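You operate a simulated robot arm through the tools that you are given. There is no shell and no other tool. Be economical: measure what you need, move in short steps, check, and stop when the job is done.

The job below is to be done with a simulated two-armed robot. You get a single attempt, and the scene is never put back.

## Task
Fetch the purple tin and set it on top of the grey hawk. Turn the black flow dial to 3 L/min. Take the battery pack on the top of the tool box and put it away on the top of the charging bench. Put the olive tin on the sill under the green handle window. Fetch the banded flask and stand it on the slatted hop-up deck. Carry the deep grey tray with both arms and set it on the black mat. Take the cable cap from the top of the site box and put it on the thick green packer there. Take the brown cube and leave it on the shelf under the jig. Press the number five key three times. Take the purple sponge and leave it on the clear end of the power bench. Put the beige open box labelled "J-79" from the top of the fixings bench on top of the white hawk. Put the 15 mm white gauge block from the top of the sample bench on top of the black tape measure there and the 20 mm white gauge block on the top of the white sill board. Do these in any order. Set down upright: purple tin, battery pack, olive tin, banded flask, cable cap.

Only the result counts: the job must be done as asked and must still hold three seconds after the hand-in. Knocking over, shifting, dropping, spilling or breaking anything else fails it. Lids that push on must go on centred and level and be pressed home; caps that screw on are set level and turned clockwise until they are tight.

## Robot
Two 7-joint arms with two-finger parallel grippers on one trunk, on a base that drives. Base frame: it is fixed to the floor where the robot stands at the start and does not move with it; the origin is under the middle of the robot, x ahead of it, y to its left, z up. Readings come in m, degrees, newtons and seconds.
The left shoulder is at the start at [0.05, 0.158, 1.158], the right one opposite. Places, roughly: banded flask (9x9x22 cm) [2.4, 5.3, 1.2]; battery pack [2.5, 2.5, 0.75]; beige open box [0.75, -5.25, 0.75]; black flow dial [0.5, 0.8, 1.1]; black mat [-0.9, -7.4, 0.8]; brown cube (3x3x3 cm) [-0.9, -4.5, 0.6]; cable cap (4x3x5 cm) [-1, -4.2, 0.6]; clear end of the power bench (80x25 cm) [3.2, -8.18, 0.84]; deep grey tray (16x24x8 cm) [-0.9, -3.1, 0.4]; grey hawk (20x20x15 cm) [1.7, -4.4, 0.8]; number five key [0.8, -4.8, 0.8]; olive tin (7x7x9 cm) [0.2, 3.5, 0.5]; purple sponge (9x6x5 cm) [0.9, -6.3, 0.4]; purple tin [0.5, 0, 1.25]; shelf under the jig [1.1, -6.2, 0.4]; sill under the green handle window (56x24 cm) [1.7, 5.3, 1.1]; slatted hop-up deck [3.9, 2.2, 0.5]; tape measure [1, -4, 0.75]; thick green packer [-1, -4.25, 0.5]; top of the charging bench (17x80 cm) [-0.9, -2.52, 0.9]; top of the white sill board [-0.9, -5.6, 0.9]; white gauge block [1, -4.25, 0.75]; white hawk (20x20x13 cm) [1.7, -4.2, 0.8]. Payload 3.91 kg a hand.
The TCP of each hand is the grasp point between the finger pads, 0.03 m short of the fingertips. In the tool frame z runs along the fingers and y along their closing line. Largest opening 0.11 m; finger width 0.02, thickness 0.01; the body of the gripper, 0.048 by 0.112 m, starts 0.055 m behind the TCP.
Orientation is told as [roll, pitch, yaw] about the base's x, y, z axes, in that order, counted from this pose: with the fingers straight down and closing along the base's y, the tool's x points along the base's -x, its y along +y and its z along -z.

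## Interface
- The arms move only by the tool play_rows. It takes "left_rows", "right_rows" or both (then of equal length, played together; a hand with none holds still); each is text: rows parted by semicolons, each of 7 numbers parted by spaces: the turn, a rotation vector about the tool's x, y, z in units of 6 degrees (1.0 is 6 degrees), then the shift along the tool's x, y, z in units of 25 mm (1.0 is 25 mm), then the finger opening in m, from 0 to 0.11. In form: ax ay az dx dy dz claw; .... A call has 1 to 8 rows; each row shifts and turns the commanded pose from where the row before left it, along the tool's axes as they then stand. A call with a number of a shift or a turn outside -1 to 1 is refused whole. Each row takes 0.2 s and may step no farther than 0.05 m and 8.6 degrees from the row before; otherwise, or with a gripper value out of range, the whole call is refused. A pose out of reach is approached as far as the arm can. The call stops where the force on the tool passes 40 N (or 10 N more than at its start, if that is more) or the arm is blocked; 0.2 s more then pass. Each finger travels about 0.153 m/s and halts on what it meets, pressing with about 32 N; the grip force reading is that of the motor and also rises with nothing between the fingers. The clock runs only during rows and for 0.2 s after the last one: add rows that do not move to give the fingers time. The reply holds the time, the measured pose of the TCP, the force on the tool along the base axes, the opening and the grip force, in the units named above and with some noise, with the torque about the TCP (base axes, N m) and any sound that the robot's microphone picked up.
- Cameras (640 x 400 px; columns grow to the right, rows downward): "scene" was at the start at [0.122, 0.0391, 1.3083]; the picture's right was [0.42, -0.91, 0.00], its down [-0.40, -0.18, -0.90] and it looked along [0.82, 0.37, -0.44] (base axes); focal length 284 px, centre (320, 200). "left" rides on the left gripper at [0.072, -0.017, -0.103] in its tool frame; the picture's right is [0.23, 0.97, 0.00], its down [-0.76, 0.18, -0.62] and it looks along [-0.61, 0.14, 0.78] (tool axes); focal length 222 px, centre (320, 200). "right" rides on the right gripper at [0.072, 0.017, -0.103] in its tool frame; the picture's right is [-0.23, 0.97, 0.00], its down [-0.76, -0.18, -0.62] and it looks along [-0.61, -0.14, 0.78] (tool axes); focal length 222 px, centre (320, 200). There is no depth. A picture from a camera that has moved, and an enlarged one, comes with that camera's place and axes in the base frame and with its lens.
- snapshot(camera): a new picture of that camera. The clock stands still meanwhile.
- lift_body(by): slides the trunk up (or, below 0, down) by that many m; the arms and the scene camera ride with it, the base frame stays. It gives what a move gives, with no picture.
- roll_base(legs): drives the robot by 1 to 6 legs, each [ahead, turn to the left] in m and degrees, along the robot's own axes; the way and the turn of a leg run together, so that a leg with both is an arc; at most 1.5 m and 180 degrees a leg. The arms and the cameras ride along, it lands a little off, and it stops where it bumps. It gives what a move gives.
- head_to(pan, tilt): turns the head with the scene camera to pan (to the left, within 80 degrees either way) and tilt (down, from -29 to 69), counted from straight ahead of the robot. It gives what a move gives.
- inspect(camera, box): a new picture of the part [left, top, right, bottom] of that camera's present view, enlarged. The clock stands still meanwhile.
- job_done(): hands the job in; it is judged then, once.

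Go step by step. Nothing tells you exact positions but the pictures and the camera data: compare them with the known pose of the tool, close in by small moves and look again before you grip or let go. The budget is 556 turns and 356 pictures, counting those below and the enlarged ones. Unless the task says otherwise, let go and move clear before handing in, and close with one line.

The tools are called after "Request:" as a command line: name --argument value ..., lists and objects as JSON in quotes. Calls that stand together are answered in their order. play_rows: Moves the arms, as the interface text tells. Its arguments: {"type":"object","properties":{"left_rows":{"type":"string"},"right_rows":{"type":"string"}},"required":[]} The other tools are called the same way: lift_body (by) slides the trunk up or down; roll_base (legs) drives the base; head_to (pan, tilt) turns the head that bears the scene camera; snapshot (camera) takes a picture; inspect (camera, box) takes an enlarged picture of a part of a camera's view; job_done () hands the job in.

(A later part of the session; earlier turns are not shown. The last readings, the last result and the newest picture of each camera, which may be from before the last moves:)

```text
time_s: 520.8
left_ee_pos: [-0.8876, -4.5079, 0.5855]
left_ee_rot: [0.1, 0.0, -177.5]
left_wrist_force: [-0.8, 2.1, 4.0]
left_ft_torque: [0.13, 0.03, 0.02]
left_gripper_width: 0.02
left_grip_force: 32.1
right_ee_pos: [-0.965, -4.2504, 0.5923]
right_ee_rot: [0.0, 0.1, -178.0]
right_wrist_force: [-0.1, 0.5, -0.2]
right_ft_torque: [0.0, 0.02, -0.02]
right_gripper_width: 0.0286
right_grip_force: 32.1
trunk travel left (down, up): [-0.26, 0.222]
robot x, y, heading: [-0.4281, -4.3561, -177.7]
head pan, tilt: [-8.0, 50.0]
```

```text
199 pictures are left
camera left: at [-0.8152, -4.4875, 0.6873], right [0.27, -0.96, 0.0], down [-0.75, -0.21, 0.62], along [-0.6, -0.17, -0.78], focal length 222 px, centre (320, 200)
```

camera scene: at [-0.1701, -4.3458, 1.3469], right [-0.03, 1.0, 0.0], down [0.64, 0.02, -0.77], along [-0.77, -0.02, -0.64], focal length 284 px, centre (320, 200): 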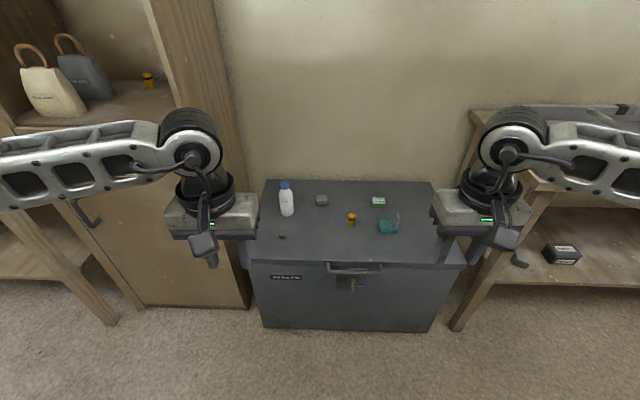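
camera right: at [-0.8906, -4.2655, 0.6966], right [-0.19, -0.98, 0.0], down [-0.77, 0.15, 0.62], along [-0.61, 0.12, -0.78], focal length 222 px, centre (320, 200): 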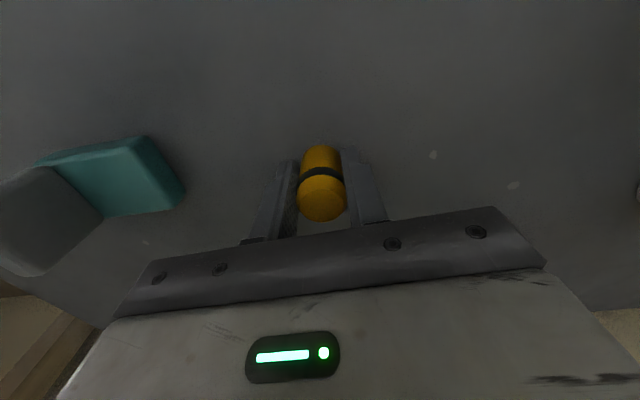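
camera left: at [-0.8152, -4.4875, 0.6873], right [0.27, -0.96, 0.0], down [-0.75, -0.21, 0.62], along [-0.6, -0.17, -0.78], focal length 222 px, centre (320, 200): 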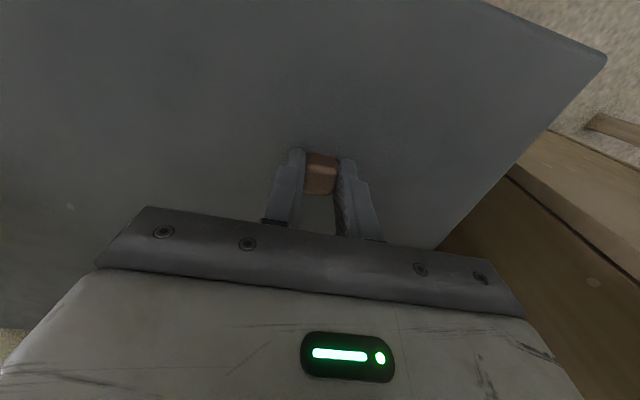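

Both are held, and the box top is confirmed at z ≈ 0.556. I'll lift both, pull the left hand back from the bottle and creep closer for the packer.

Request:
play_rows --left_rows "0 0 0 0 0 -1 0.01;0 0 0 1 0 -1 0.01;0 0 0 1 0 -1 0.01;0 0 0 1 0 -1 0.01;0 0 0 1 0 -1 0.01;0 0 0 1 0 -1 0.01" --right_rows "0 0 0 0 0 -1 0.015;0 0 0 0 0 -1 0.015;0 0 0 -0.4 -1 -0.6 0.015;0 0 0 -0.4 -1 0 0.015;0 0 0 -0.4 -1 0 0.015;0 0 0 -0.4 -1 0 0.015"

Request:
roll_base --legs '[[0.045, 0]]'

Request:
snapshot --camera "right"

Request:
snapshot --camera "scene"

```text
time_s: 522.2
left_ee_pos: [-0.7615, -4.4999, 0.7356]
left_ee_rot: [0.2, 0.0, -177.5]
left_wrist_force: [-1.2, 0.3, -0.4]
left_ft_torque: [-0.01, 0.01, -0.02]
left_gripper_width: 0.0202
left_grip_force: 32.1
right_ee_pos: [-1.0074, -4.1495, 0.6564]
right_ee_rot: [0.0, -0.1, -177.9]
right_wrist_force: [-1.0, -0.5, -0.1]
right_ft_torque: [0.01, -0.02, 0.01]
right_gripper_width: 0.0289
right_grip_force: 32.1
trunk travel left (down, up): [-0.26, 0.222]
robot x, y, heading: [-0.4251, -4.3548, -177.7]
head pan, tilt: [-8.0, 50.0]
```

```text
time_s: 523.1
left_ee_pos: [-0.8081, -4.5024, 0.7361]
left_ee_rot: [0.3, 0.0, -177.8]
left_wrist_force: [-0.2, -0.6, -0.9]
left_ft_torque: [0.02, 0.02, -0.01]
left_gripper_width: 0.0201
left_grip_force: 31.6
right_ee_pos: [-1.053, -4.1522, 0.6565]
right_ee_rot: [-0.1, 0.0, -178.0]
right_wrist_force: [0.5, 0.1, 0.1]
right_ft_torque: [0.01, -0.01, 0.0]
right_gripper_width: 0.0284
right_grip_force: 32.6
trunk travel left (down, up): [-0.26, 0.222]
robot x, y, heading: [-0.4719, -4.3609, -177.9]
head pan, tilt: [-8.0, 50.0]
```

```text
198 pictures are left
camera right: at [-0.9797, -4.1667, 0.761], right [-0.19, -0.98, 0.0], down [-0.77, 0.15, 0.62], along [-0.61, 0.12, -0.78], focal length 222 px, centre (320, 200)
```

right: 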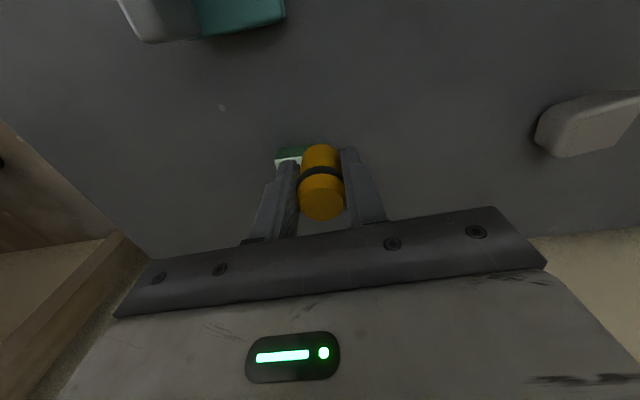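

```text
197 pictures are left
camera scene: at [-0.5923, -4.3501, 1.1327], right [0.1, 0.99, 0.0], down [0.76, -0.08, -0.64], along [-0.64, 0.07, -0.77], focal length 284 px, centre (320, 200)
```

scene: 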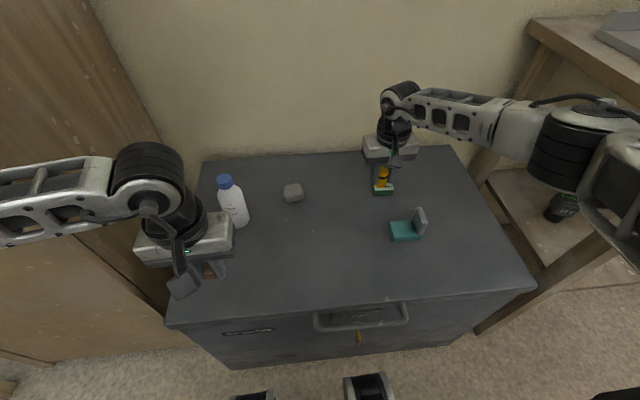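

Request:
play_rows --right_rows "0 0 0 -0.76 -0.5 0 0.015;0 0 0 -0.76 -0.5 0 0.015;0 0 0 0 0 0 0.015"

Request:
inspect --camera "scene" --box '[340, 120, 440, 200]'

Request:
snapshot --camera "right"

```text
time_s: 524.0
left_ee_pos: [-0.8079, -4.502, 0.7363]
left_ee_rot: [0.1, 0.1, -177.7]
left_wrist_force: [0.2, -0.3, 0.4]
left_ft_torque: [-0.01, 0.0, 0.05]
left_gripper_width: 0.0201
left_grip_force: 31.7
right_ee_pos: [-1.0908, -4.1293, 0.6589]
right_ee_rot: [-0.1, -0.1, -178.0]
right_wrist_force: [-0.5, 0.3, -0.5]
right_ft_torque: [0.01, -0.03, 0.0]
right_gripper_width: 0.0278
right_grip_force: 32.6
trunk travel left (down, up): [-0.26, 0.222]
robot x, y, heading: [-0.4744, -4.3597, -177.7]
head pan, tilt: [-8.0, 50.0]
```

```text
5.00 times, centred on (390, 160) of scene
camera zoom: at [-0.5922, -4.3502, 1.1327], right [0.1, 0.99, 0.0], down [0.76, -0.08, -0.64], along [-0.64, 0.07, -0.77], focal length 1419 px, centre (-30, 400)
```

zoom: 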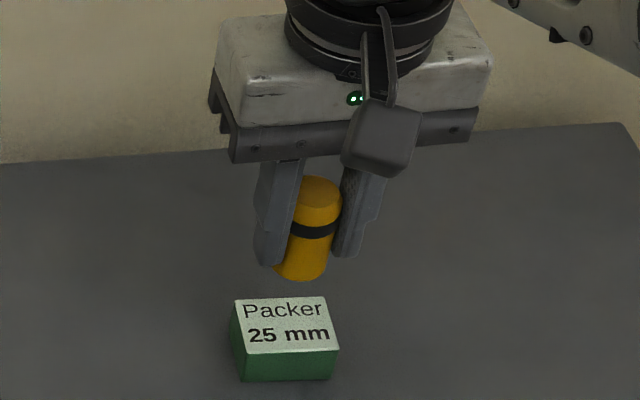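

```text
195 pictures are left
camera right: at [-1.0176, -4.1436, 0.7619], right [-0.19, -0.98, 0.0], down [-0.77, 0.15, 0.62], along [-0.61, 0.12, -0.78], focal length 222 px, centre (320, 200)
```

right: 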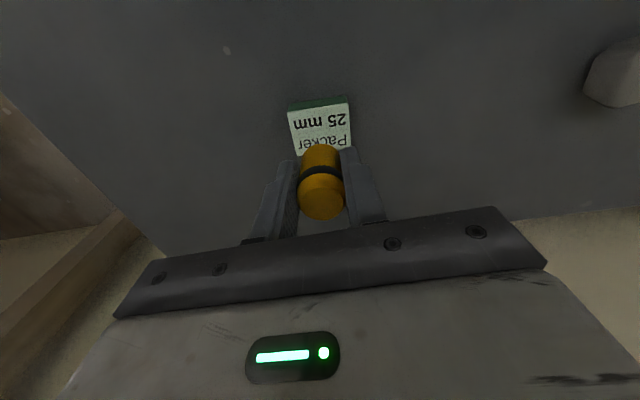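

Packer top centre is about (−1.086, −4.130). I'll nudge the cap and lower it.

Request:
play_rows --right_rows "0 0 0 0.1 0.03 0 0.015;0 0 0 0 0 0.7 0.015;0 0 0 0 0 0.6 0.015;0 0 0 0 0 0.15 0.015;0 0 0 0 0 0.12 0.015;0 0 0 0 0 0.12 0.015"

Request:
inspect --camera "scene" --box '[340, 120, 440, 200]'

```text
time_s: 525.4
left_ee_pos: [-0.8074, -4.5023, 0.7356]
left_ee_rot: [0.2, 0.0, -177.6]
left_wrist_force: [0.4, -0.5, 0.4]
left_ft_torque: [-0.01, 0.02, 0.01]
left_gripper_width: 0.0202
left_grip_force: 31.4
right_ee_pos: [-1.0783, -4.1301, 0.6194]
right_ee_rot: [-0.2, -0.1, -178.0]
right_wrist_force: [0.2, -0.2, 1.4]
right_ft_torque: [-0.02, -0.04, 0.0]
right_gripper_width: 0.0271
right_grip_force: 32.0
right hand out of reach, approached as far as the arm can: row 2, 3, 6
trunk travel left (down, up): [-0.26, 0.222]
robot x, y, heading: [-0.4766, -4.3571, -178.0]
head pan, tilt: [-8.0, 50.0]
```

```text
5.00 times, centred on (390, 160) of scene
camera zoom: at [-0.592, -4.3502, 1.1328], right [0.1, 0.99, 0.0], down [0.76, -0.08, -0.64], along [-0.64, 0.07, -0.77], focal length 1419 px, centre (-30, 400)
```

zoom: 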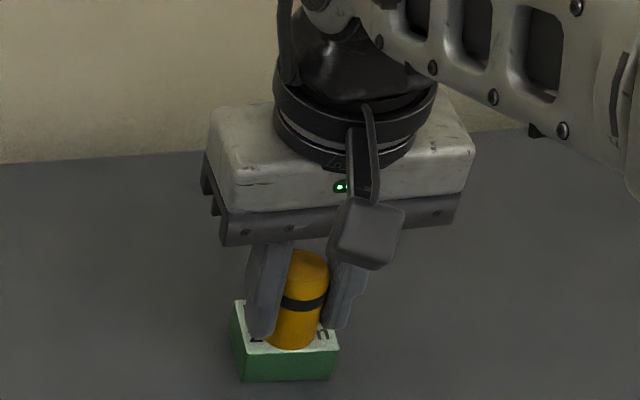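

The reach limit pulled the hand back 8 mm. I'll raise the hand, lower the trunk 10 cm for better reach, and retry.

Request:
play_rows --right_rows "0 0 0 0 0 -1 0.015;0 0 0 0 0 -1 0.015;0 0 0 0 0 -1 0.015;0 0 0 0 0 -1 0.015;0 0 0 0 0 -1 0.015;0 0 0 0 0 -0.6 0.015" --left_rows "0 0 0 1 0 0 0.01;0 0 0 1 0 0 0.01;0 0 0 0 0 0 0.01;0 0 0 0 0 0 0.01;0 0 0 0 0 0 0.01;0 0 0 0 0 0 0.01"

Request:
lift_body --by -0.1

```text
time_s: 526.8
left_ee_pos: [-0.7576, -4.5008, 0.7356]
left_ee_rot: [0.2, 0.0, -177.7]
left_wrist_force: [1.1, 0.2, -0.8]
left_ft_torque: [0.04, -0.01, 0.03]
left_gripper_width: 0.0199
left_grip_force: 32.2
right_ee_pos: [-1.0767, -4.1305, 0.7591]
right_ee_rot: [-0.1, 0.0, -178.0]
right_wrist_force: [0.3, 0.2, 0.1]
right_ft_torque: [0.03, -0.03, -0.02]
right_gripper_width: 0.0273
right_grip_force: 32.2
trunk travel left (down, up): [-0.26, 0.222]
robot x, y, heading: [-0.4752, -4.3533, -177.8]
head pan, tilt: [-8.0, 50.0]
```

```text
time_s: 528.1
left_ee_pos: [-0.7577, -4.5003, 0.6354]
left_ee_rot: [0.2, 0.1, -177.7]
left_wrist_force: [0.2, 0.8, 0.9]
left_ft_torque: [0.0, -0.02, -0.01]
left_gripper_width: 0.02
left_grip_force: 32.0
right_ee_pos: [-1.0762, -4.1301, 0.6575]
right_ee_rot: [-0.1, 0.0, -178.0]
right_wrist_force: [0.4, 0.3, -0.6]
right_ft_torque: [0.04, -0.01, -0.02]
right_gripper_width: 0.0268
right_grip_force: 31.6
trunk travel left (down, up): [-0.16, 0.322]
robot x, y, heading: [-0.4764, -4.3577, -178.3]
head pan, tilt: [-8.0, 50.0]
```

Request:
play_rows --right_rows "0 0 0 -0.4 0 0 0.015;0 0 0 0 0 0.5 0.015"

Request:
snapshot --camera "right"

Request:
inspect --camera "scene" --box '[340, 90, 440, 170]'

```text
time_s: 528.7
left_ee_pos: [-0.7562, -4.4998, 0.6366]
left_ee_rot: [0.2, 0.0, -177.6]
left_wrist_force: [0.4, 0.3, -0.5]
left_ft_torque: [0.01, 0.02, 0.01]
left_gripper_width: 0.0202
left_grip_force: 32.1
right_ee_pos: [-1.0864, -4.13, 0.6456]
right_ee_rot: [-0.1, 0.0, -178.0]
right_wrist_force: [0.7, -0.1, 0.1]
right_ft_torque: [-0.01, 0.02, -0.02]
right_gripper_width: 0.0269
right_grip_force: 32.4
trunk travel left (down, up): [-0.16, 0.322]
robot x, y, heading: [-0.4784, -4.3597, -177.9]
head pan, tilt: [-8.0, 50.0]
```

```text
193 pictures are left
camera right: at [-1.0127, -4.1457, 0.7498], right [-0.19, -0.98, 0.0], down [-0.77, 0.15, 0.62], along [-0.61, 0.12, -0.78], focal length 222 px, centre (320, 200)
```

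right: 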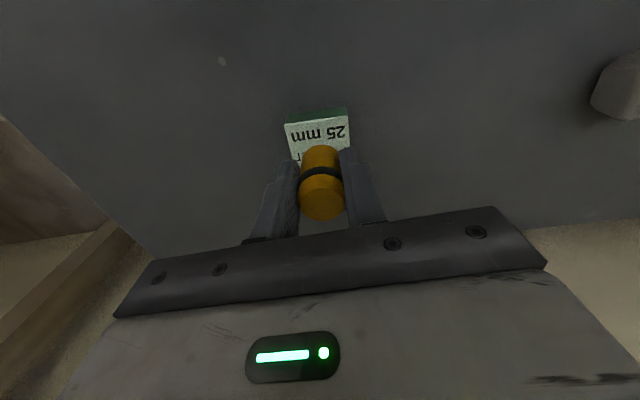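

```text
5.00 times, centred on (390, 130) of scene
camera zoom: at [-0.5922, -4.3502, 1.0328], right [0.1, 0.99, 0.0], down [0.76, -0.08, -0.64], along [-0.64, 0.07, -0.77], focal length 1419 px, centre (-30, 550)
```

zoom: 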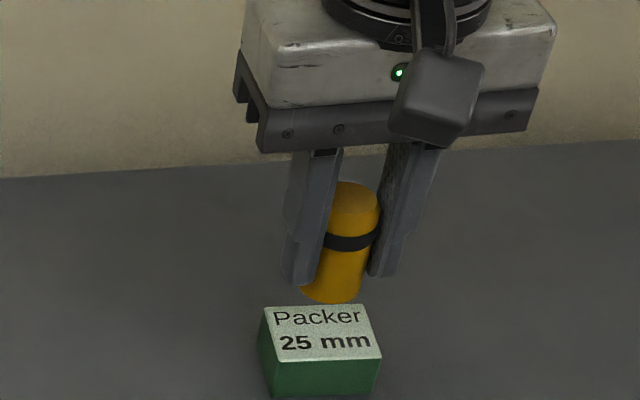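

Request:
play_rows --right_rows "0 0 0 -0.1 0 0 0.015;0 0 0 0 0 0.6 0.015;0 0 0 0 0 0.3 0.015;0 0 0 0 0 0.12 0.015;0 0 0 0 0 0.12 0.015"

Request:
inspect --camera "scene" --box '[340, 90, 440, 170]'

```text
time_s: 529.9
left_ee_pos: [-0.7559, -4.5003, 0.6361]
left_ee_rot: [0.1, -0.1, -177.7]
left_wrist_force: [-0.6, 0.5, 0.1]
left_ft_torque: [0.04, -0.02, -0.02]
left_gripper_width: 0.0201
left_grip_force: 32.3
right_ee_pos: [-1.0892, -4.1306, 0.62]
right_ee_rot: [-0.1, -0.1, -178.0]
right_wrist_force: [3.1, 0.7, 9.3]
right_ft_torque: [-0.02, -0.15, 0.01]
right_gripper_width: 0.0273
right_grip_force: 32.2
trunk travel left (down, up): [-0.16, 0.322]
robot x, y, heading: [-0.4741, -4.3553, -178.1]
head pan, tilt: [-8.0, 50.0]
```

```text
5.00 times, centred on (390, 130) of scene
camera zoom: at [-0.5913, -4.3504, 1.0331], right [0.1, 0.99, 0.0], down [0.76, -0.08, -0.64], along [-0.64, 0.07, -0.77], focal length 1419 px, centre (-30, 550)
```

zoom: 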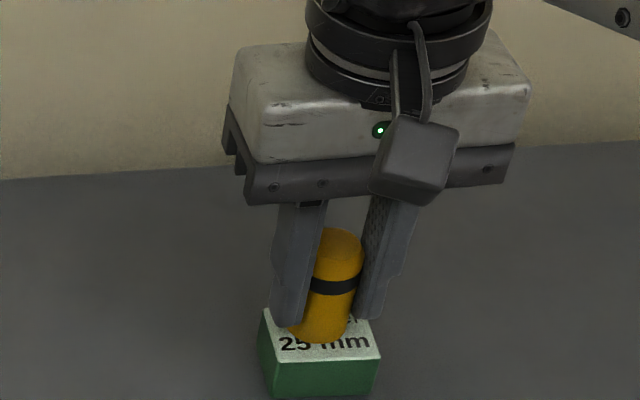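

Contact, and it's centred. I'll release and rise.

Request:
play_rows --right_rows "0 0 0 0 0 -0.08 0.02;0 0 0 0 0 0 0.04;0 0 0 0 0 0 0.06;0 0 0 0 0 0 0.06;0 0 0 0 0 -0.5 0.06;0 0 0 0 0 -1 0.06;0 0 0 0 0 -1 0.06;0 0 0 0.5 0 -1 0.06"

Request:
inspect --camera "scene" --box '[340, 90, 440, 170]'

```text
time_s: 531.7
left_ee_pos: [-0.7575, -4.4996, 0.635]
left_ee_rot: [0.2, 0.0, -177.8]
left_wrist_force: [0.3, 0.4, -0.1]
left_ft_torque: [0.02, 0.0, 0.04]
left_gripper_width: 0.0203
left_grip_force: 32.3
right_ee_pos: [-1.0785, -4.131, 0.7085]
right_ee_rot: [0.0, 0.0, -178.0]
right_wrist_force: [0.5, 0.0, 0.2]
right_ft_torque: [0.04, -0.02, -0.01]
right_gripper_width: 0.0601
right_grip_force: 0.1
trunk travel left (down, up): [-0.16, 0.322]
robot x, y, heading: [-0.4734, -4.3551, -178.0]
head pan, tilt: [-8.0, 50.0]
```

```text
5.00 times, centred on (390, 130) of scene
camera zoom: at [-0.5922, -4.3502, 1.0327], right [0.1, 0.99, 0.0], down [0.76, -0.08, -0.64], along [-0.64, 0.07, -0.77], focal length 1419 px, centre (-30, 550)
```

zoom: 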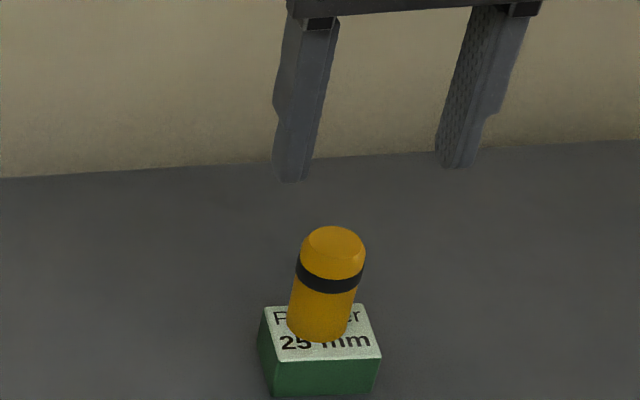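

The cable cap stands on the packer. Next I'll carry the brown cube to the jig shelf at (1.1, −6.2), backing off and driving south.

Request:
roll_base --legs '[[-0.45, 0]]'

Request:
lift_body --by 0.3

Request:
play_rows --right_rows "0 0 0 1 0 0 0.06;0 0 0 1 0 0 0.06;0 0 0 1 0 0 0.06;0 0 0 1 0 0 0.06;0 0 0 1 0 0 0.06;0 0 0 1 0 0 0.06;0 0 0 1 0 0 0.06"

Request:
roll_base --legs '[[0, 88], [1.0, 0], [0.85, 0], [0, 90]]'

Request:
head_to --pan 0 --tilt 40

Request:
snapshot --camera "scene"

```text
time_s: 534.5
left_ee_pos: [-0.2951, -4.4848, 0.6352]
left_ee_rot: [0.1, 0.0, -177.7]
left_wrist_force: [-0.5, 0.6, 0.4]
left_ft_torque: [0.01, 0.03, 0.02]
left_gripper_width: 0.02
left_grip_force: 32.1
right_ee_pos: [-0.6155, -4.1137, 0.7077]
right_ee_rot: [-0.1, 0.0, -178.0]
right_wrist_force: [1.1, 0.3, -0.2]
right_ft_torque: [-0.02, 0.03, 0.01]
right_gripper_width: 0.0602
right_grip_force: 0.1
trunk travel left (down, up): [-0.16, 0.322]
robot x, y, heading: [-0.0123, -4.3401, -178.0]
head pan, tilt: [-8.0, 50.0]
```

```text
time_s: 537.5
left_ee_pos: [-0.2949, -4.483, 0.9356]
left_ee_rot: [0.1, 0.0, -177.7]
left_wrist_force: [0.3, -0.4, -0.2]
left_ft_torque: [-0.01, 0.02, 0.0]
left_gripper_width: 0.0202
left_grip_force: 32.1
right_ee_pos: [-0.6154, -4.1141, 1.0074]
right_ee_rot: [-0.1, 0.0, -178.0]
right_wrist_force: [-0.1, 0.0, -0.2]
right_ft_torque: [-0.02, -0.01, -0.03]
right_gripper_width: 0.06
right_grip_force: 0.1
trunk travel left (down, up): [-0.46, 0.022]
robot x, y, heading: [-0.0075, -4.3379, -177.7]
head pan, tilt: [-8.0, 50.0]
```

```text
time_s: 539.1
left_ee_pos: [-0.2943, -4.4827, 0.9353]
left_ee_rot: [0.2, 0.0, -177.6]
left_wrist_force: [0.4, -0.3, -0.5]
left_ft_torque: [-0.01, 0.0, -0.01]
left_gripper_width: 0.0199
left_grip_force: 32.1
right_ee_pos: [-0.4391, -4.1072, 1.0083]
right_ee_rot: [-0.1, 0.1, -177.9]
right_wrist_force: [-0.5, -0.1, -0.6]
right_ft_torque: [-0.02, 0.01, -0.03]
right_gripper_width: 0.06
right_grip_force: 0.1
trunk travel left (down, up): [-0.46, 0.022]
robot x, y, heading: [-0.0099, -4.3431, -177.8]
head pan, tilt: [-8.0, 50.0]
```

```text
time_s: 556.0
left_ee_pos: [0.2586, -6.0637, 0.9352]
left_ee_rot: [0.2, 0.0, -0.5]
left_wrist_force: [0.2, 0.5, 0.1]
left_ft_torque: [-0.04, 0.0, -0.01]
left_gripper_width: 0.0202
left_grip_force: 32.2
right_ee_pos: [0.3876, -6.4469, 1.0068]
right_ee_rot: [-0.1, 0.1, -0.8]
right_wrist_force: [-0.3, -0.6, 0.7]
right_ft_torque: [0.0, 0.01, -0.01]
right_gripper_width: 0.06
right_grip_force: 0.1
trunk travel left (down, up): [-0.46, 0.022]
robot x, y, heading: [-0.0292, -6.1952, -1.1]
head pan, tilt: [-8.0, 50.0]
```

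```text
time_s: 556.7
left_ee_pos: [0.2602, -6.0647, 0.9353]
left_ee_rot: [0.1, 0.0, -0.5]
left_wrist_force: [0.2, 0.0, -0.1]
left_ft_torque: [-0.03, 0.0, -0.01]
left_gripper_width: 0.0201
left_grip_force: 32.1
right_ee_pos: [0.3855, -6.4477, 1.0069]
right_ee_rot: [-0.1, -0.1, -0.8]
right_wrist_force: [1.0, 0.2, 0.0]
right_ft_torque: [-0.01, 0.05, 0.02]
right_gripper_width: 0.0599
right_grip_force: 0.1
trunk travel left (down, up): [-0.46, 0.022]
robot x, y, heading: [-0.0341, -6.1942, -1.0]
head pan, tilt: [0.0, 40.0]
```

```text
189 pictures are left
camera scene: at [0.0928, -6.194, 1.3469], right [-0.01, -1.0, 0.0], down [-0.64, 0.01, -0.77], along [0.77, -0.01, -0.64], focal length 284 px, centre (320, 200)
```

scene: 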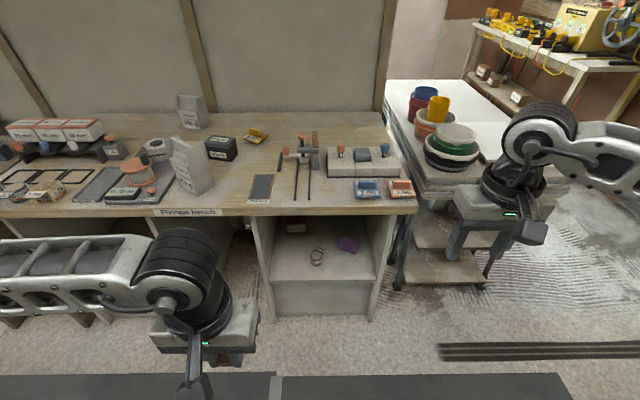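

The compartment under the jig holds the purple sponge. I'll lower the trunk and look in.

Request:
lift_body --by -0.4

Request:
head_to --pan 0 --tilt 30

Request:
snapshot --camera "scene"

Request:
inspect --camera "scene" --box '[220, 90, 420, 240]'

```text
time_s: 560.5
left_ee_pos: [0.2594, -6.0643, 0.535]
left_ee_rot: [0.2, -0.1, -0.5]
left_wrist_force: [-0.3, 0.3, 0.2]
left_ft_torque: [0.01, -0.01, 0.04]
left_gripper_width: 0.0197
left_grip_force: 31.8
right_ee_pos: [0.3848, -6.4471, 0.607]
right_ee_rot: [0.0, -0.1, -0.7]
right_wrist_force: [0.5, 0.5, 0.8]
right_ft_torque: [0.01, 0.01, 0.0]
right_gripper_width: 0.0604
right_grip_force: 0.0
trunk travel left (down, up): [-0.06, 0.422]
robot x, y, heading: [-0.03, -6.193, -1.2]
head pan, tilt: [0.0, 40.0]
```

```text
time_s: 561.2
left_ee_pos: [0.2601, -6.0637, 0.535]
left_ee_rot: [0.2, 0.1, -0.5]
left_wrist_force: [-0.7, 0.7, -0.3]
left_ft_torque: [0.01, 0.0, -0.02]
left_gripper_width: 0.0203
left_grip_force: 32.0
right_ee_pos: [0.3874, -6.4477, 0.6076]
right_ee_rot: [-0.1, 0.0, -0.8]
right_wrist_force: [0.9, 0.6, 0.2]
right_ft_torque: [-0.02, -0.02, 0.01]
right_gripper_width: 0.06
right_grip_force: 0.0
trunk travel left (down, up): [-0.06, 0.422]
robot x, y, heading: [-0.0315, -6.1946, -0.8]
head pan, tilt: [0.0, 30.0]
```

```text
188 pictures are left
camera scene: at [0.0982, -6.194, 0.9622], right [-0.01, -1.0, 0.0], down [-0.5, 0.01, -0.87], along [0.87, -0.01, -0.5], focal length 284 px, centre (320, 200)
```

scene: 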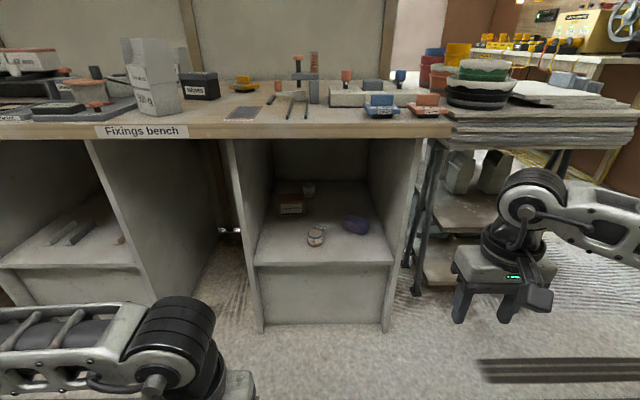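

```text
2.67 times, centred on (320, 165) of scene
camera zoom: at [0.0982, -6.194, 0.9622], right [-0.01, -1.0, 0.0], down [-0.5, 0.01, -0.87], along [0.87, -0.01, -0.5], focal length 757 px, centre (320, 293)
```

zoom: 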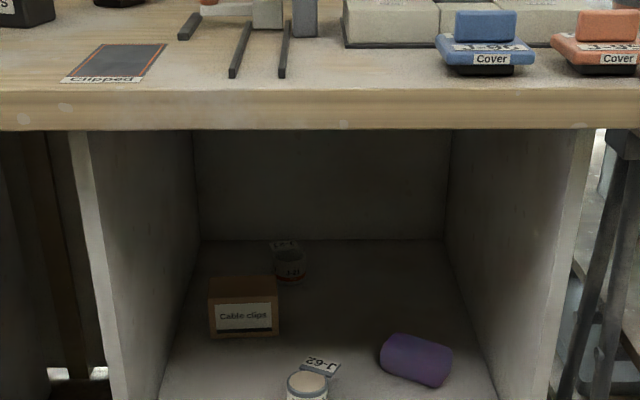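

Shelf z ≈ 0.34, with compartment y from −6.01 to −6.43. I'll put the cube near the front left with a vertical tool. First I'll bring both hands in and lower them.

Request:
play_rows --left_rows "0 0 0 0 -0.15 0.8 0.01;0 0 0 0 -0.15 0.8 0.01;0 0 0 0 -0.15 0.8 0.01;0 0 0 0 -0.15 0.8 0.01;0 0 0 0 -0.15 0.8 0.01;0 0 0 0 -0.15 0.8 0.01" --right_rows "0 0 0 0.8 0.6 0 0.06;0 0 0 0.8 0.6 0 0.06;0 0 0 0.8 0.6 0 0.06;0 0 0 0.8 0.6 0 0.06;0 0 0 0.8 0.6 0 0.06;0 0 0 0.8 0.6 0 0.06"

Request:
roll_base --legs '[[0.36, 0]]'

Request:
snapshot --camera "left"

Request:
head_to --pan 0 --tilt 50

Request:
snapshot --camera "scene"

```text
time_s: 562.3
left_ee_pos: [0.2603, -6.0821, 0.4577]
left_ee_rot: [0.1, 0.1, -1.2]
left_wrist_force: [0.6, 5.4, 15.4]
left_ft_torque: [-0.69, 1.37, -0.44]
left_gripper_width: 0.0203
left_grip_force: 32.1
right_ee_pos: [0.3028, -6.3829, 0.6074]
right_ee_rot: [-0.1, 0.0, -0.9]
right_wrist_force: [-0.2, 0.0, 0.8]
right_ft_torque: [0.02, -0.03, 0.02]
right_gripper_width: 0.0597
right_grip_force: 0.0
trunk travel left (down, up): [-0.06, 0.422]
robot x, y, heading: [-0.0319, -6.1958, -0.6]
head pan, tilt: [0.0, 30.0]
stopped in row 5 (left hand): the force on the tool passed its limit at 76 N (the readings are from after the stop); the commanded pose is now the measured one
```

```text
time_s: 564.5
left_ee_pos: [0.5901, -6.0861, 0.4575]
left_ee_rot: [-0.4, 0.1, -1.0]
left_wrist_force: [-1.0, 1.6, 6.9]
left_ft_torque: [-0.23, 0.51, -0.14]
left_gripper_width: 0.02
left_grip_force: 31.7
right_ee_pos: [0.6344, -6.3858, 0.6055]
right_ee_rot: [-0.1, -0.1, -0.7]
right_wrist_force: [0.2, 0.8, -0.3]
right_ft_torque: [0.0, -0.01, -0.03]
right_gripper_width: 0.0599
right_grip_force: 0.0
trunk travel left (down, up): [-0.06, 0.422]
robot x, y, heading: [0.3003, -6.2002, -0.6]
head pan, tilt: [0.0, 30.0]
stopped in leg 1: the force on the tool passed its limit at 40 N (the readings are from after the stop); the commanded pose is now the measured one
```

```text
186 pictures are left
camera left: at [0.5181, -6.1016, 0.5601], right [-0.21, 0.98, 0.0], down [0.77, 0.17, 0.62], along [0.61, 0.13, -0.78], focal length 222 px, centre (320, 200)
```

left: 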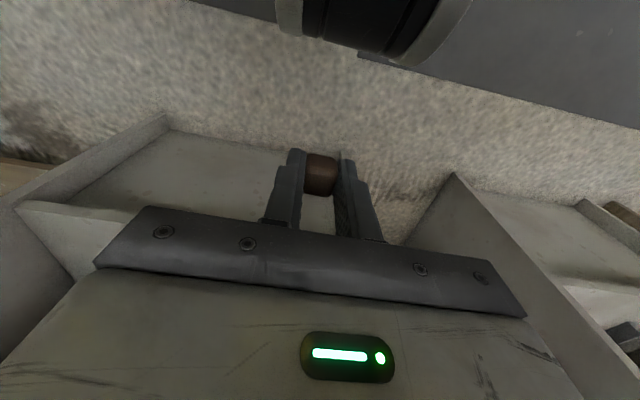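

```text
time_s: 565.3
left_ee_pos: [0.5907, -6.0848, 0.4584]
left_ee_rot: [-0.1, 0.1, -1.1]
left_wrist_force: [-1.6, -0.3, 5.6]
left_ft_torque: [-0.08, 0.38, 0.01]
left_gripper_width: 0.0202
left_grip_force: 32.0
right_ee_pos: [0.6334, -6.3845, 0.6074]
right_ee_rot: [-0.2, 0.0, -0.6]
right_wrist_force: [-0.3, 0.2, -0.1]
right_ft_torque: [-0.03, 0.01, -0.01]
right_gripper_width: 0.06
right_grip_force: 0.1
trunk travel left (down, up): [-0.06, 0.422]
robot x, y, heading: [0.3006, -6.1975, -0.4]
head pan, tilt: [0.0, 50.0]
```

```text
185 pictures are left
camera scene: at [0.4149, -6.1978, 0.9328], right [-0.01, -1.0, 0.0], down [-0.77, 0.01, -0.64], along [0.64, -0.01, -0.77], focal length 284 px, centre (320, 200)
```

scene: 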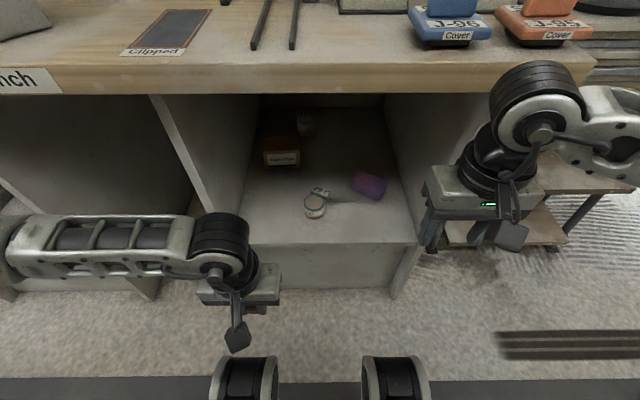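

The left hand touched my own front structure while lowering in close, which was harmless. I'll extend it forward first and lower as it goes into the compartment.

Request:
play_rows --left_rows "0 0 0 -0.8 0 -0.1 0.01;0 0 0 -1 0 0 0.01;0 0 0 -1 0 0.4 0.01;0 0 0 -1 0 0.5 0.01;0 0 0 -1 0 0.5 0.01"

Request:
snapshot --camera "scene"

```text
time_s: 566.5
left_ee_pos: [0.7108, -6.0888, 0.4258]
left_ee_rot: [-0.1, 0.1, -1.1]
left_wrist_force: [-0.4, 0.0, -1.2]
left_ft_torque: [0.02, 0.01, 0.01]
left_gripper_width: 0.0201
left_grip_force: 32.1
right_ee_pos: [0.6344, -6.3847, 0.6065]
right_ee_rot: [-0.1, 0.0, -0.6]
right_wrist_force: [0.6, -0.3, 0.7]
right_ft_torque: [0.02, 0.01, 0.01]
right_gripper_width: 0.0601
right_grip_force: 0.0
trunk travel left (down, up): [-0.06, 0.422]
robot x, y, heading: [0.3029, -6.1956, -0.9]
head pan, tilt: [0.0, 50.0]
```

```text
184 pictures are left
camera scene: at [0.4149, -6.1977, 0.9327], right [-0.01, -1.0, 0.0], down [-0.77, 0.01, -0.64], along [0.64, -0.01, -0.77], focal length 284 px, centre (320, 200)
```

scene: 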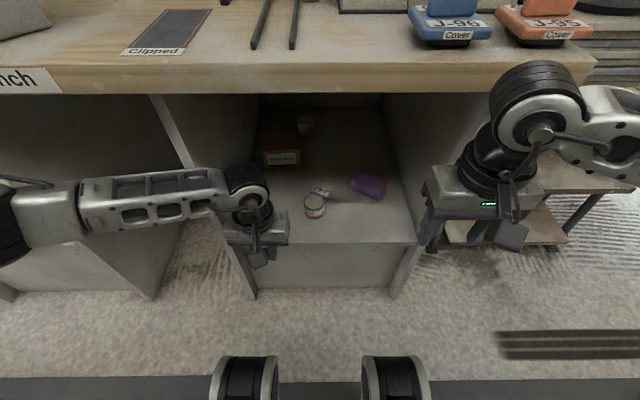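

My forearm would catch the compartment's side panel, so I'll back off to reach in with a straighter arm.

Request:
roll_base --legs '[[-0.1, 0]]'

Request:
play_rows --left_rows "0 0 0 -1 0 0 0.01;0 0 0 -1 -0.1 0 0.01;0 0 0 -1 -0.1 0 0.01;0 0 0 -1 -0.1 0 0.01;0 0 0 -1 -0.1 0 0.01;0 0 0 -1 -0.1 0 0.01"

Request:
snapshot --camera "scene"

Request:
snapshot --camera "left"

```text
time_s: 567.7
left_ee_pos: [0.6117, -6.0886, 0.4255]
left_ee_rot: [-0.2, 0.0, -1.2]
left_wrist_force: [0.1, -0.2, -1.3]
left_ft_torque: [-0.01, -0.02, -0.02]
left_gripper_width: 0.0199
left_grip_force: 31.5
right_ee_pos: [0.536, -6.3852, 0.6062]
right_ee_rot: [-0.1, 0.0, -0.9]
right_wrist_force: [-0.8, -0.1, -0.2]
right_ft_torque: [0.02, 0.04, -0.01]
right_gripper_width: 0.0599
right_grip_force: 0.0
trunk travel left (down, up): [-0.06, 0.422]
robot x, y, heading: [0.2033, -6.1952, -0.5]
head pan, tilt: [0.0, 50.0]
```

```text
time_s: 569.1
left_ee_pos: [0.7619, -6.1027, 0.424]
left_ee_rot: [-0.3, 0.1, -1.2]
left_wrist_force: [-1.3, -0.9, 0.0]
left_ft_torque: [-0.01, 0.03, -0.01]
left_gripper_width: 0.0203
left_grip_force: 31.9
right_ee_pos: [0.5355, -6.3841, 0.606]
right_ee_rot: [-0.2, -0.1, -0.9]
right_wrist_force: [-0.8, -0.5, -0.1]
right_ft_torque: [0.02, -0.03, 0.01]
right_gripper_width: 0.0601
right_grip_force: 0.1
trunk travel left (down, up): [-0.06, 0.422]
robot x, y, heading: [0.2054, -6.1967, -0.8]
head pan, tilt: [0.0, 50.0]
```

```text
183 pictures are left
camera scene: at [0.317, -6.1967, 0.9327], right [-0.01, -1.0, 0.0], down [-0.77, 0.01, -0.64], along [0.64, -0.01, -0.77], focal length 284 px, centre (320, 200)
```

scene: 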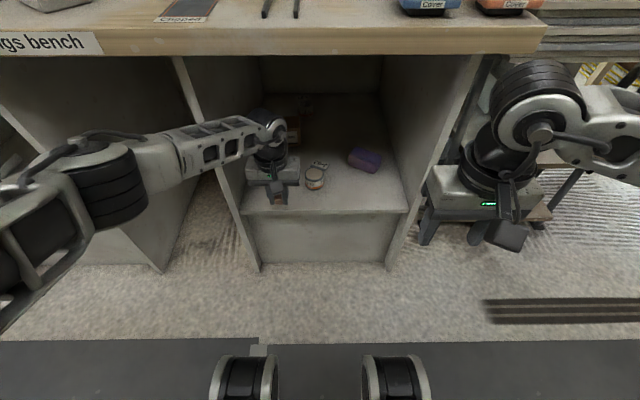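

```text
182 pictures are left
camera left: at [0.6901, -6.1194, 0.5272], right [-0.21, 0.98, 0.0], down [0.77, 0.16, 0.62], along [0.61, 0.13, -0.78], focal length 222 px, centre (320, 200)
```

left: 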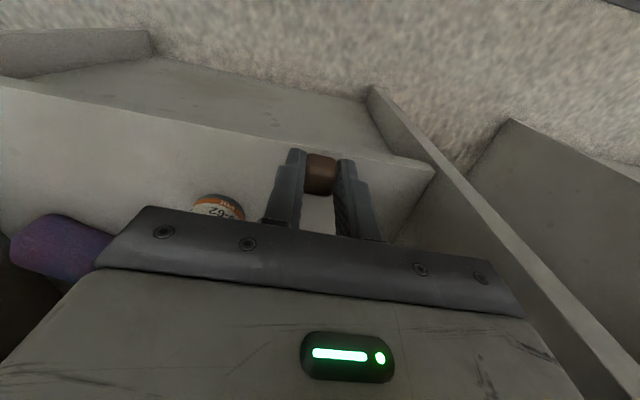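

Request:
play_rows --left_rows "0 0 0 -0.5 -0.3 0 0.01;0 0 0 -0.5 -0.3 0 0.01;0 0 0 -0.5 0 0 0.01"

Request:
snapshot --camera "scene"

```text
time_s: 569.9
left_ee_pos: [0.7848, -6.119, 0.4255]
left_ee_rot: [-0.3, 0.1, -1.3]
left_wrist_force: [-0.3, -0.9, -0.1]
left_ft_torque: [0.0, -0.01, 0.0]
left_gripper_width: 0.0198
left_grip_force: 31.7
left hand out of reach, approached as far as the arm can: row 3
right_ee_pos: [0.5346, -6.3847, 0.6068]
right_ee_rot: [-0.2, 0.1, -0.9]
right_wrist_force: [-0.8, -0.4, 0.6]
right_ft_torque: [-0.02, 0.03, 0.01]
right_gripper_width: 0.0599
right_grip_force: 0.0
trunk travel left (down, up): [-0.06, 0.422]
robot x, y, heading: [0.2015, -6.2003, -0.8]
head pan, tilt: [0.0, 50.0]
```

```text
181 pictures are left
camera scene: at [0.317, -6.1967, 0.9327], right [-0.01, -1.0, 0.0], down [-0.77, 0.01, -0.64], along [0.64, -0.01, -0.77], focal length 284 px, centre (320, 200)
```

scene: 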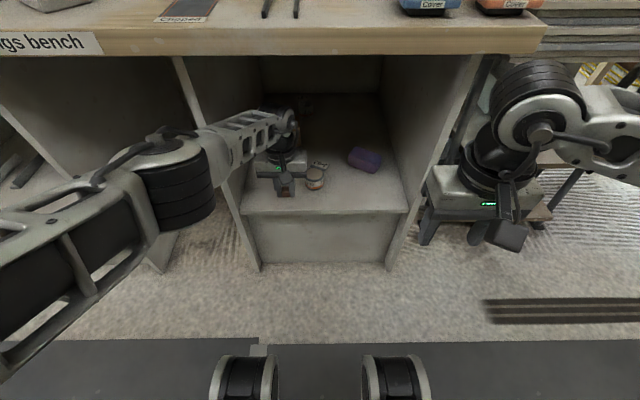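

Request:
roll_base --legs '[[0.05, 0]]'

Request:
snapshot --camera "left"

Request:
inspect --camera "scene" --box '[140, 60, 400, 230]'

```text
time_s: 570.8
left_ee_pos: [0.8355, -6.1189, 0.4245]
left_ee_rot: [-0.1, 0.1, -1.1]
left_wrist_force: [-0.5, -0.3, -0.8]
left_ft_torque: [-0.01, 0.01, -0.01]
left_gripper_width: 0.0201
left_grip_force: 32.0
right_ee_pos: [0.5841, -6.3859, 0.6069]
right_ee_rot: [-0.2, 0.0, -0.8]
right_wrist_force: [0.1, 0.1, 0.1]
right_ft_torque: [-0.03, -0.01, 0.01]
right_gripper_width: 0.0602
right_grip_force: 0.1
trunk travel left (down, up): [-0.06, 0.422]
robot x, y, heading: [0.2522, -6.1947, -0.7]
head pan, tilt: [0.0, 50.0]
```

```text
180 pictures are left
camera left: at [0.7631, -6.1348, 0.5276], right [-0.21, 0.98, 0.0], down [0.77, 0.16, 0.62], along [0.61, 0.13, -0.78], focal length 222 px, centre (320, 200)
```

left: 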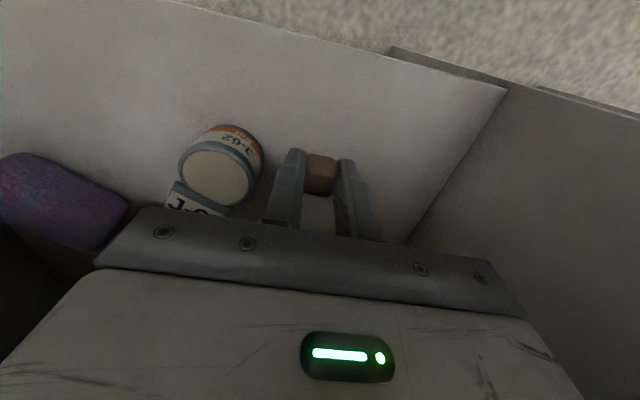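

```text
2.35 times, centred on (270, 145) of scene
camera zoom: at [0.3668, -6.1973, 0.9327], right [-0.01, -1.0, 0.0], down [-0.77, 0.01, -0.64], along [0.64, -0.01, -0.77], focal length 668 px, centre (438, 329)
```

zoom: 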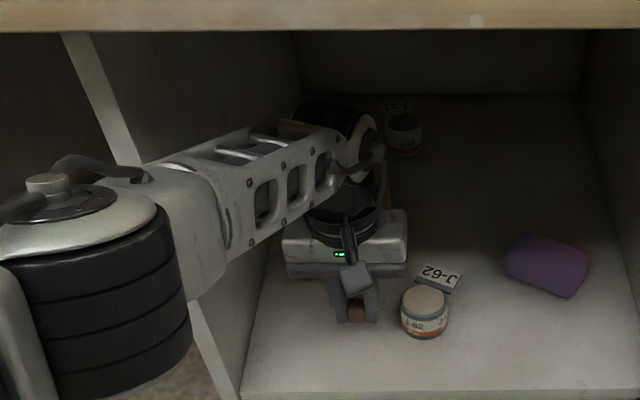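

Inside the compartment without contact. I'll lower the cube to the shelf.

Request:
play_rows --left_rows "0 0 0 0 0 0.8 0.01;0 0 0 0 0 0.6 0.01;0 0 0 0 0 0.3 0.01;0 0 0 0 0 0.2 0.01"

Request:
snapshot --camera "left"

```text
time_s: 571.8
left_ee_pos: [0.8216, -6.1145, 0.389]
left_ee_rot: [-0.2, 0.1, -1.0]
left_wrist_force: [-0.7, 0.1, -0.7]
left_ft_torque: [0.02, 0.02, 0.0]
left_gripper_width: 0.02
left_grip_force: 31.8
left hand out of reach, approached as far as the arm can: row 1, 2, 3
right_ee_pos: [0.5847, -6.3857, 0.6071]
right_ee_rot: [-0.2, 0.0, -0.8]
right_wrist_force: [-0.6, 0.6, 0.5]
right_ft_torque: [0.02, -0.05, -0.01]
right_gripper_width: 0.0601
right_grip_force: 0.1
trunk travel left (down, up): [-0.06, 0.422]
robot x, y, heading: [0.2481, -6.2011, -0.6]
head pan, tilt: [0.0, 50.0]
```

```text
178 pictures are left
camera left: at [0.749, -6.1308, 0.4915], right [-0.21, 0.98, 0.0], down [0.77, 0.16, 0.62], along [0.61, 0.13, -0.78], focal length 222 px, centre (320, 200)
```

left: 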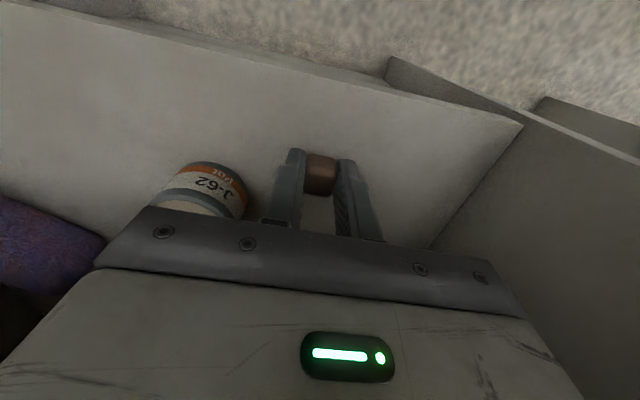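

Request:
lift_body --by -0.015

Request:
snapshot --camera "left"

```text
time_s: 572.3
left_ee_pos: [0.8219, -6.1155, 0.3845]
left_ee_rot: [-0.1, 0.2, -1.0]
left_wrist_force: [-5.6, 1.9, 14.7]
left_ft_torque: [0.07, 0.09, 0.02]
left_gripper_width: 0.0201
left_grip_force: 31.6
right_ee_pos: [0.5842, -6.3837, 0.596]
right_ee_rot: [-0.2, -0.1, -0.9]
right_wrist_force: [0.3, 0.3, 0.0]
right_ft_torque: [-0.01, 0.0, 0.0]
right_gripper_width: 0.0601
right_grip_force: 0.0
trunk travel left (down, up): [-0.049, 0.433]
robot x, y, heading: [0.2467, -6.1963, -0.8]
head pan, tilt: [0.0, 50.0]
stopped: the force on the tool passed its limit at 50 N (the readings are from after the stop); the commanded pose is now the measured one
```

```text
177 pictures are left
camera left: at [0.7501, -6.1312, 0.4867], right [-0.21, 0.98, 0.0], down [0.77, 0.16, 0.62], along [0.61, 0.13, -0.78], focal length 222 px, centre (320, 200)
```

left: 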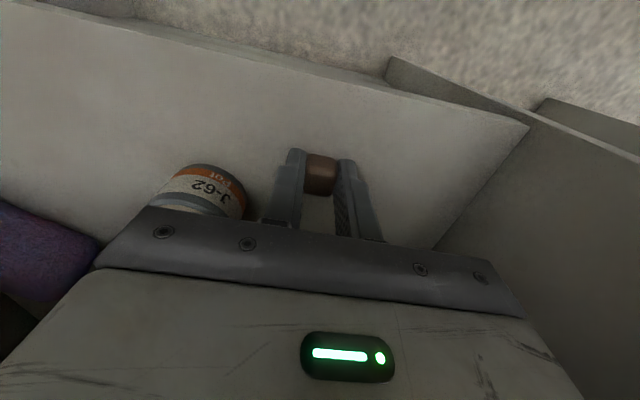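

Contact with the shelf. I'll release with a small opening and lift straight up.

Request:
play_rows --left_rows "0 0 0 0 0 -0.1 0.015;0 0 0 0 0 0 0.038;0 0 0 0 0 0 0.038;0 0 0 0 0 -0.6 0.038;0 0 0 0 0 -0.8 0.038;0 0 0 0.6 0 -0.3 0.038;0 0 0 1 0 0 0.038;0 0 0 1 0 0 0.038"

Request:
snapshot --camera "left"

```text
time_s: 574.1
left_ee_pos: [0.7555, -6.1119, 0.4272]
left_ee_rot: [-0.2, 0.3, -1.1]
left_wrist_force: [-0.5, 0.8, 0.2]
left_ft_torque: [0.02, 0.0, 0.0]
left_gripper_width: 0.0381
left_grip_force: 0.0
right_ee_pos: [0.5853, -6.3858, 0.5952]
right_ee_rot: [-0.1, 0.0, -0.8]
right_wrist_force: [0.0, 0.3, 0.4]
right_ft_torque: [0.01, -0.04, -0.02]
right_gripper_width: 0.06
right_grip_force: 0.0
trunk travel left (down, up): [-0.049, 0.433]
robot x, y, heading: [0.2532, -6.1962, -0.8]
head pan, tilt: [0.0, 50.0]
```

```text
176 pictures are left
camera left: at [0.6833, -6.1284, 0.5304], right [-0.21, 0.98, 0.0], down [0.77, 0.16, 0.62], along [0.61, 0.13, -0.79], focal length 222 px, centre (320, 200)
```

left: 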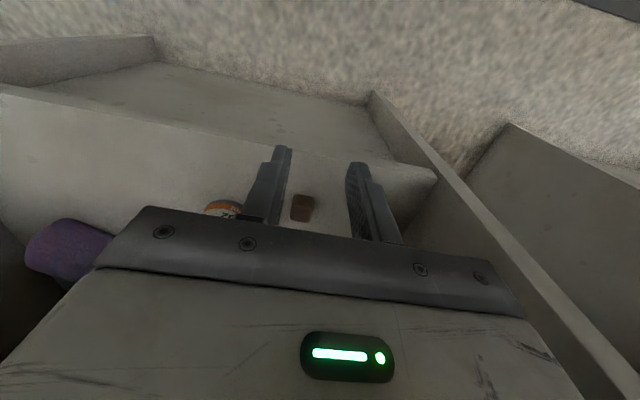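

The brown cube is on the jig shelf. Next is the sponge: centre about (0.93, −6.328), turned about 25°. I'll retract the left hand and turn and tilt the right hand to match.

Request:
play_rows --left_rows "0 0 0 1 0 -0.5 0.04;0 0 0 1 0 -0.8 0.04;0 0 0 1 0 -0.8 0.04;0 0 0 1 0 -0.8 0.04;0 0 0 1 0 -0.8 0.04;0 0 0 1 0 -0.8 0.04;0 0 0 1 0 -0.8 0.04;0 0 0 0.5 0 -0.8 0.04" --right_rows "0 0 1 0 0 0 0.1;0 0 1 0 0 0 0.11;0 0 1 0 0 0 0.11;0 0 1 0 0 0 0.11;0 -0.94 0 0 0 0 0.11;0 -0.94 0 0 0 0 0.11;0 -0.94 0 0 0 0 0.11;0 -0.94 0 0 0 0 0.11"

Request:
play_rows --right_rows "0 -0.94 0 0 0 0 0.11;0 -0.94 0 0 0 0 0.11;0 -0.94 0 0 0 0 0.11;0 -0.94 0 0 0 0 0.11"

Request:
snapshot --camera "right"

Request:
snapshot --camera "scene"

```text
time_s: 575.9
left_ee_pos: [0.5704, -6.1092, 0.581]
left_ee_rot: [-0.1, 0.4, -1.1]
left_wrist_force: [0.5, 0.4, -0.2]
left_ft_torque: [-0.02, 0.03, -0.01]
left_gripper_width: 0.0401
left_grip_force: 0.2
right_ee_pos: [0.5848, -6.3846, 0.5946]
right_ee_rot: [-0.1, -22.6, -24.8]
right_wrist_force: [-0.6, 0.3, 0.5]
right_ft_torque: [0.02, 0.01, 0.02]
right_gripper_width: 0.11
right_grip_force: 0.1
trunk travel left (down, up): [-0.049, 0.433]
robot x, y, heading: [0.2502, -6.1964, -0.7]
head pan, tilt: [0.0, 50.0]
```

```text
time_s: 576.9
left_ee_pos: [0.5706, -6.1093, 0.5808]
left_ee_rot: [-0.1, 0.2, -1.0]
left_wrist_force: [-1.0, 0.0, 0.0]
left_ft_torque: [-0.01, 0.04, 0.0]
left_gripper_width: 0.0404
left_grip_force: 0.0
right_ee_pos: [0.5993, -6.377, 0.5912]
right_ee_rot: [-0.2, -45.3, -24.7]
right_wrist_force: [-0.3, 0.5, -0.1]
right_ft_torque: [0.04, -0.03, -0.02]
right_gripper_width: 0.1101
right_grip_force: 0.0
right hand out of reach, approached as far as the arm can: row 2, 3, 4
trunk travel left (down, up): [-0.049, 0.433]
robot x, y, heading: [0.2523, -6.1985, -0.8]
head pan, tilt: [0.0, 50.0]
```

```text
175 pictures are left
camera right: at [0.4939, -6.3108, 0.6129], right [0.55, 0.82, 0.16], down [0.01, -0.2, 0.98], along [0.83, -0.54, -0.12], focal length 222 px, centre (320, 200)
```

right: 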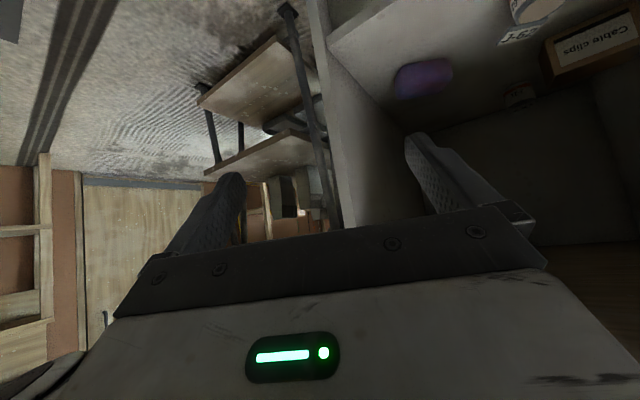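

```text
174 pictures are left
camera scene: at [0.3666, -6.1972, 0.9218], right [-0.01, -1.0, 0.0], down [-0.77, 0.01, -0.64], along [0.64, -0.01, -0.77], focal length 284 px, centre (320, 200)
```

scene: 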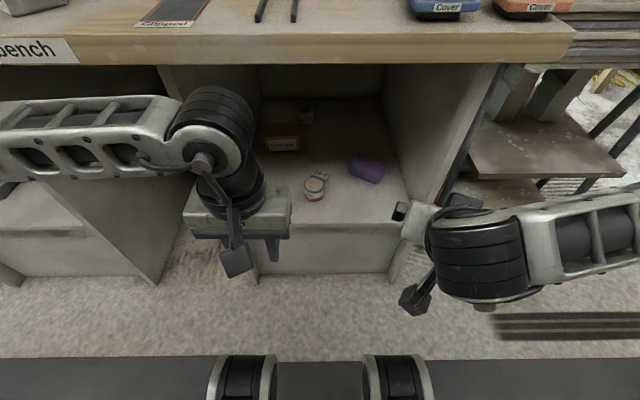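

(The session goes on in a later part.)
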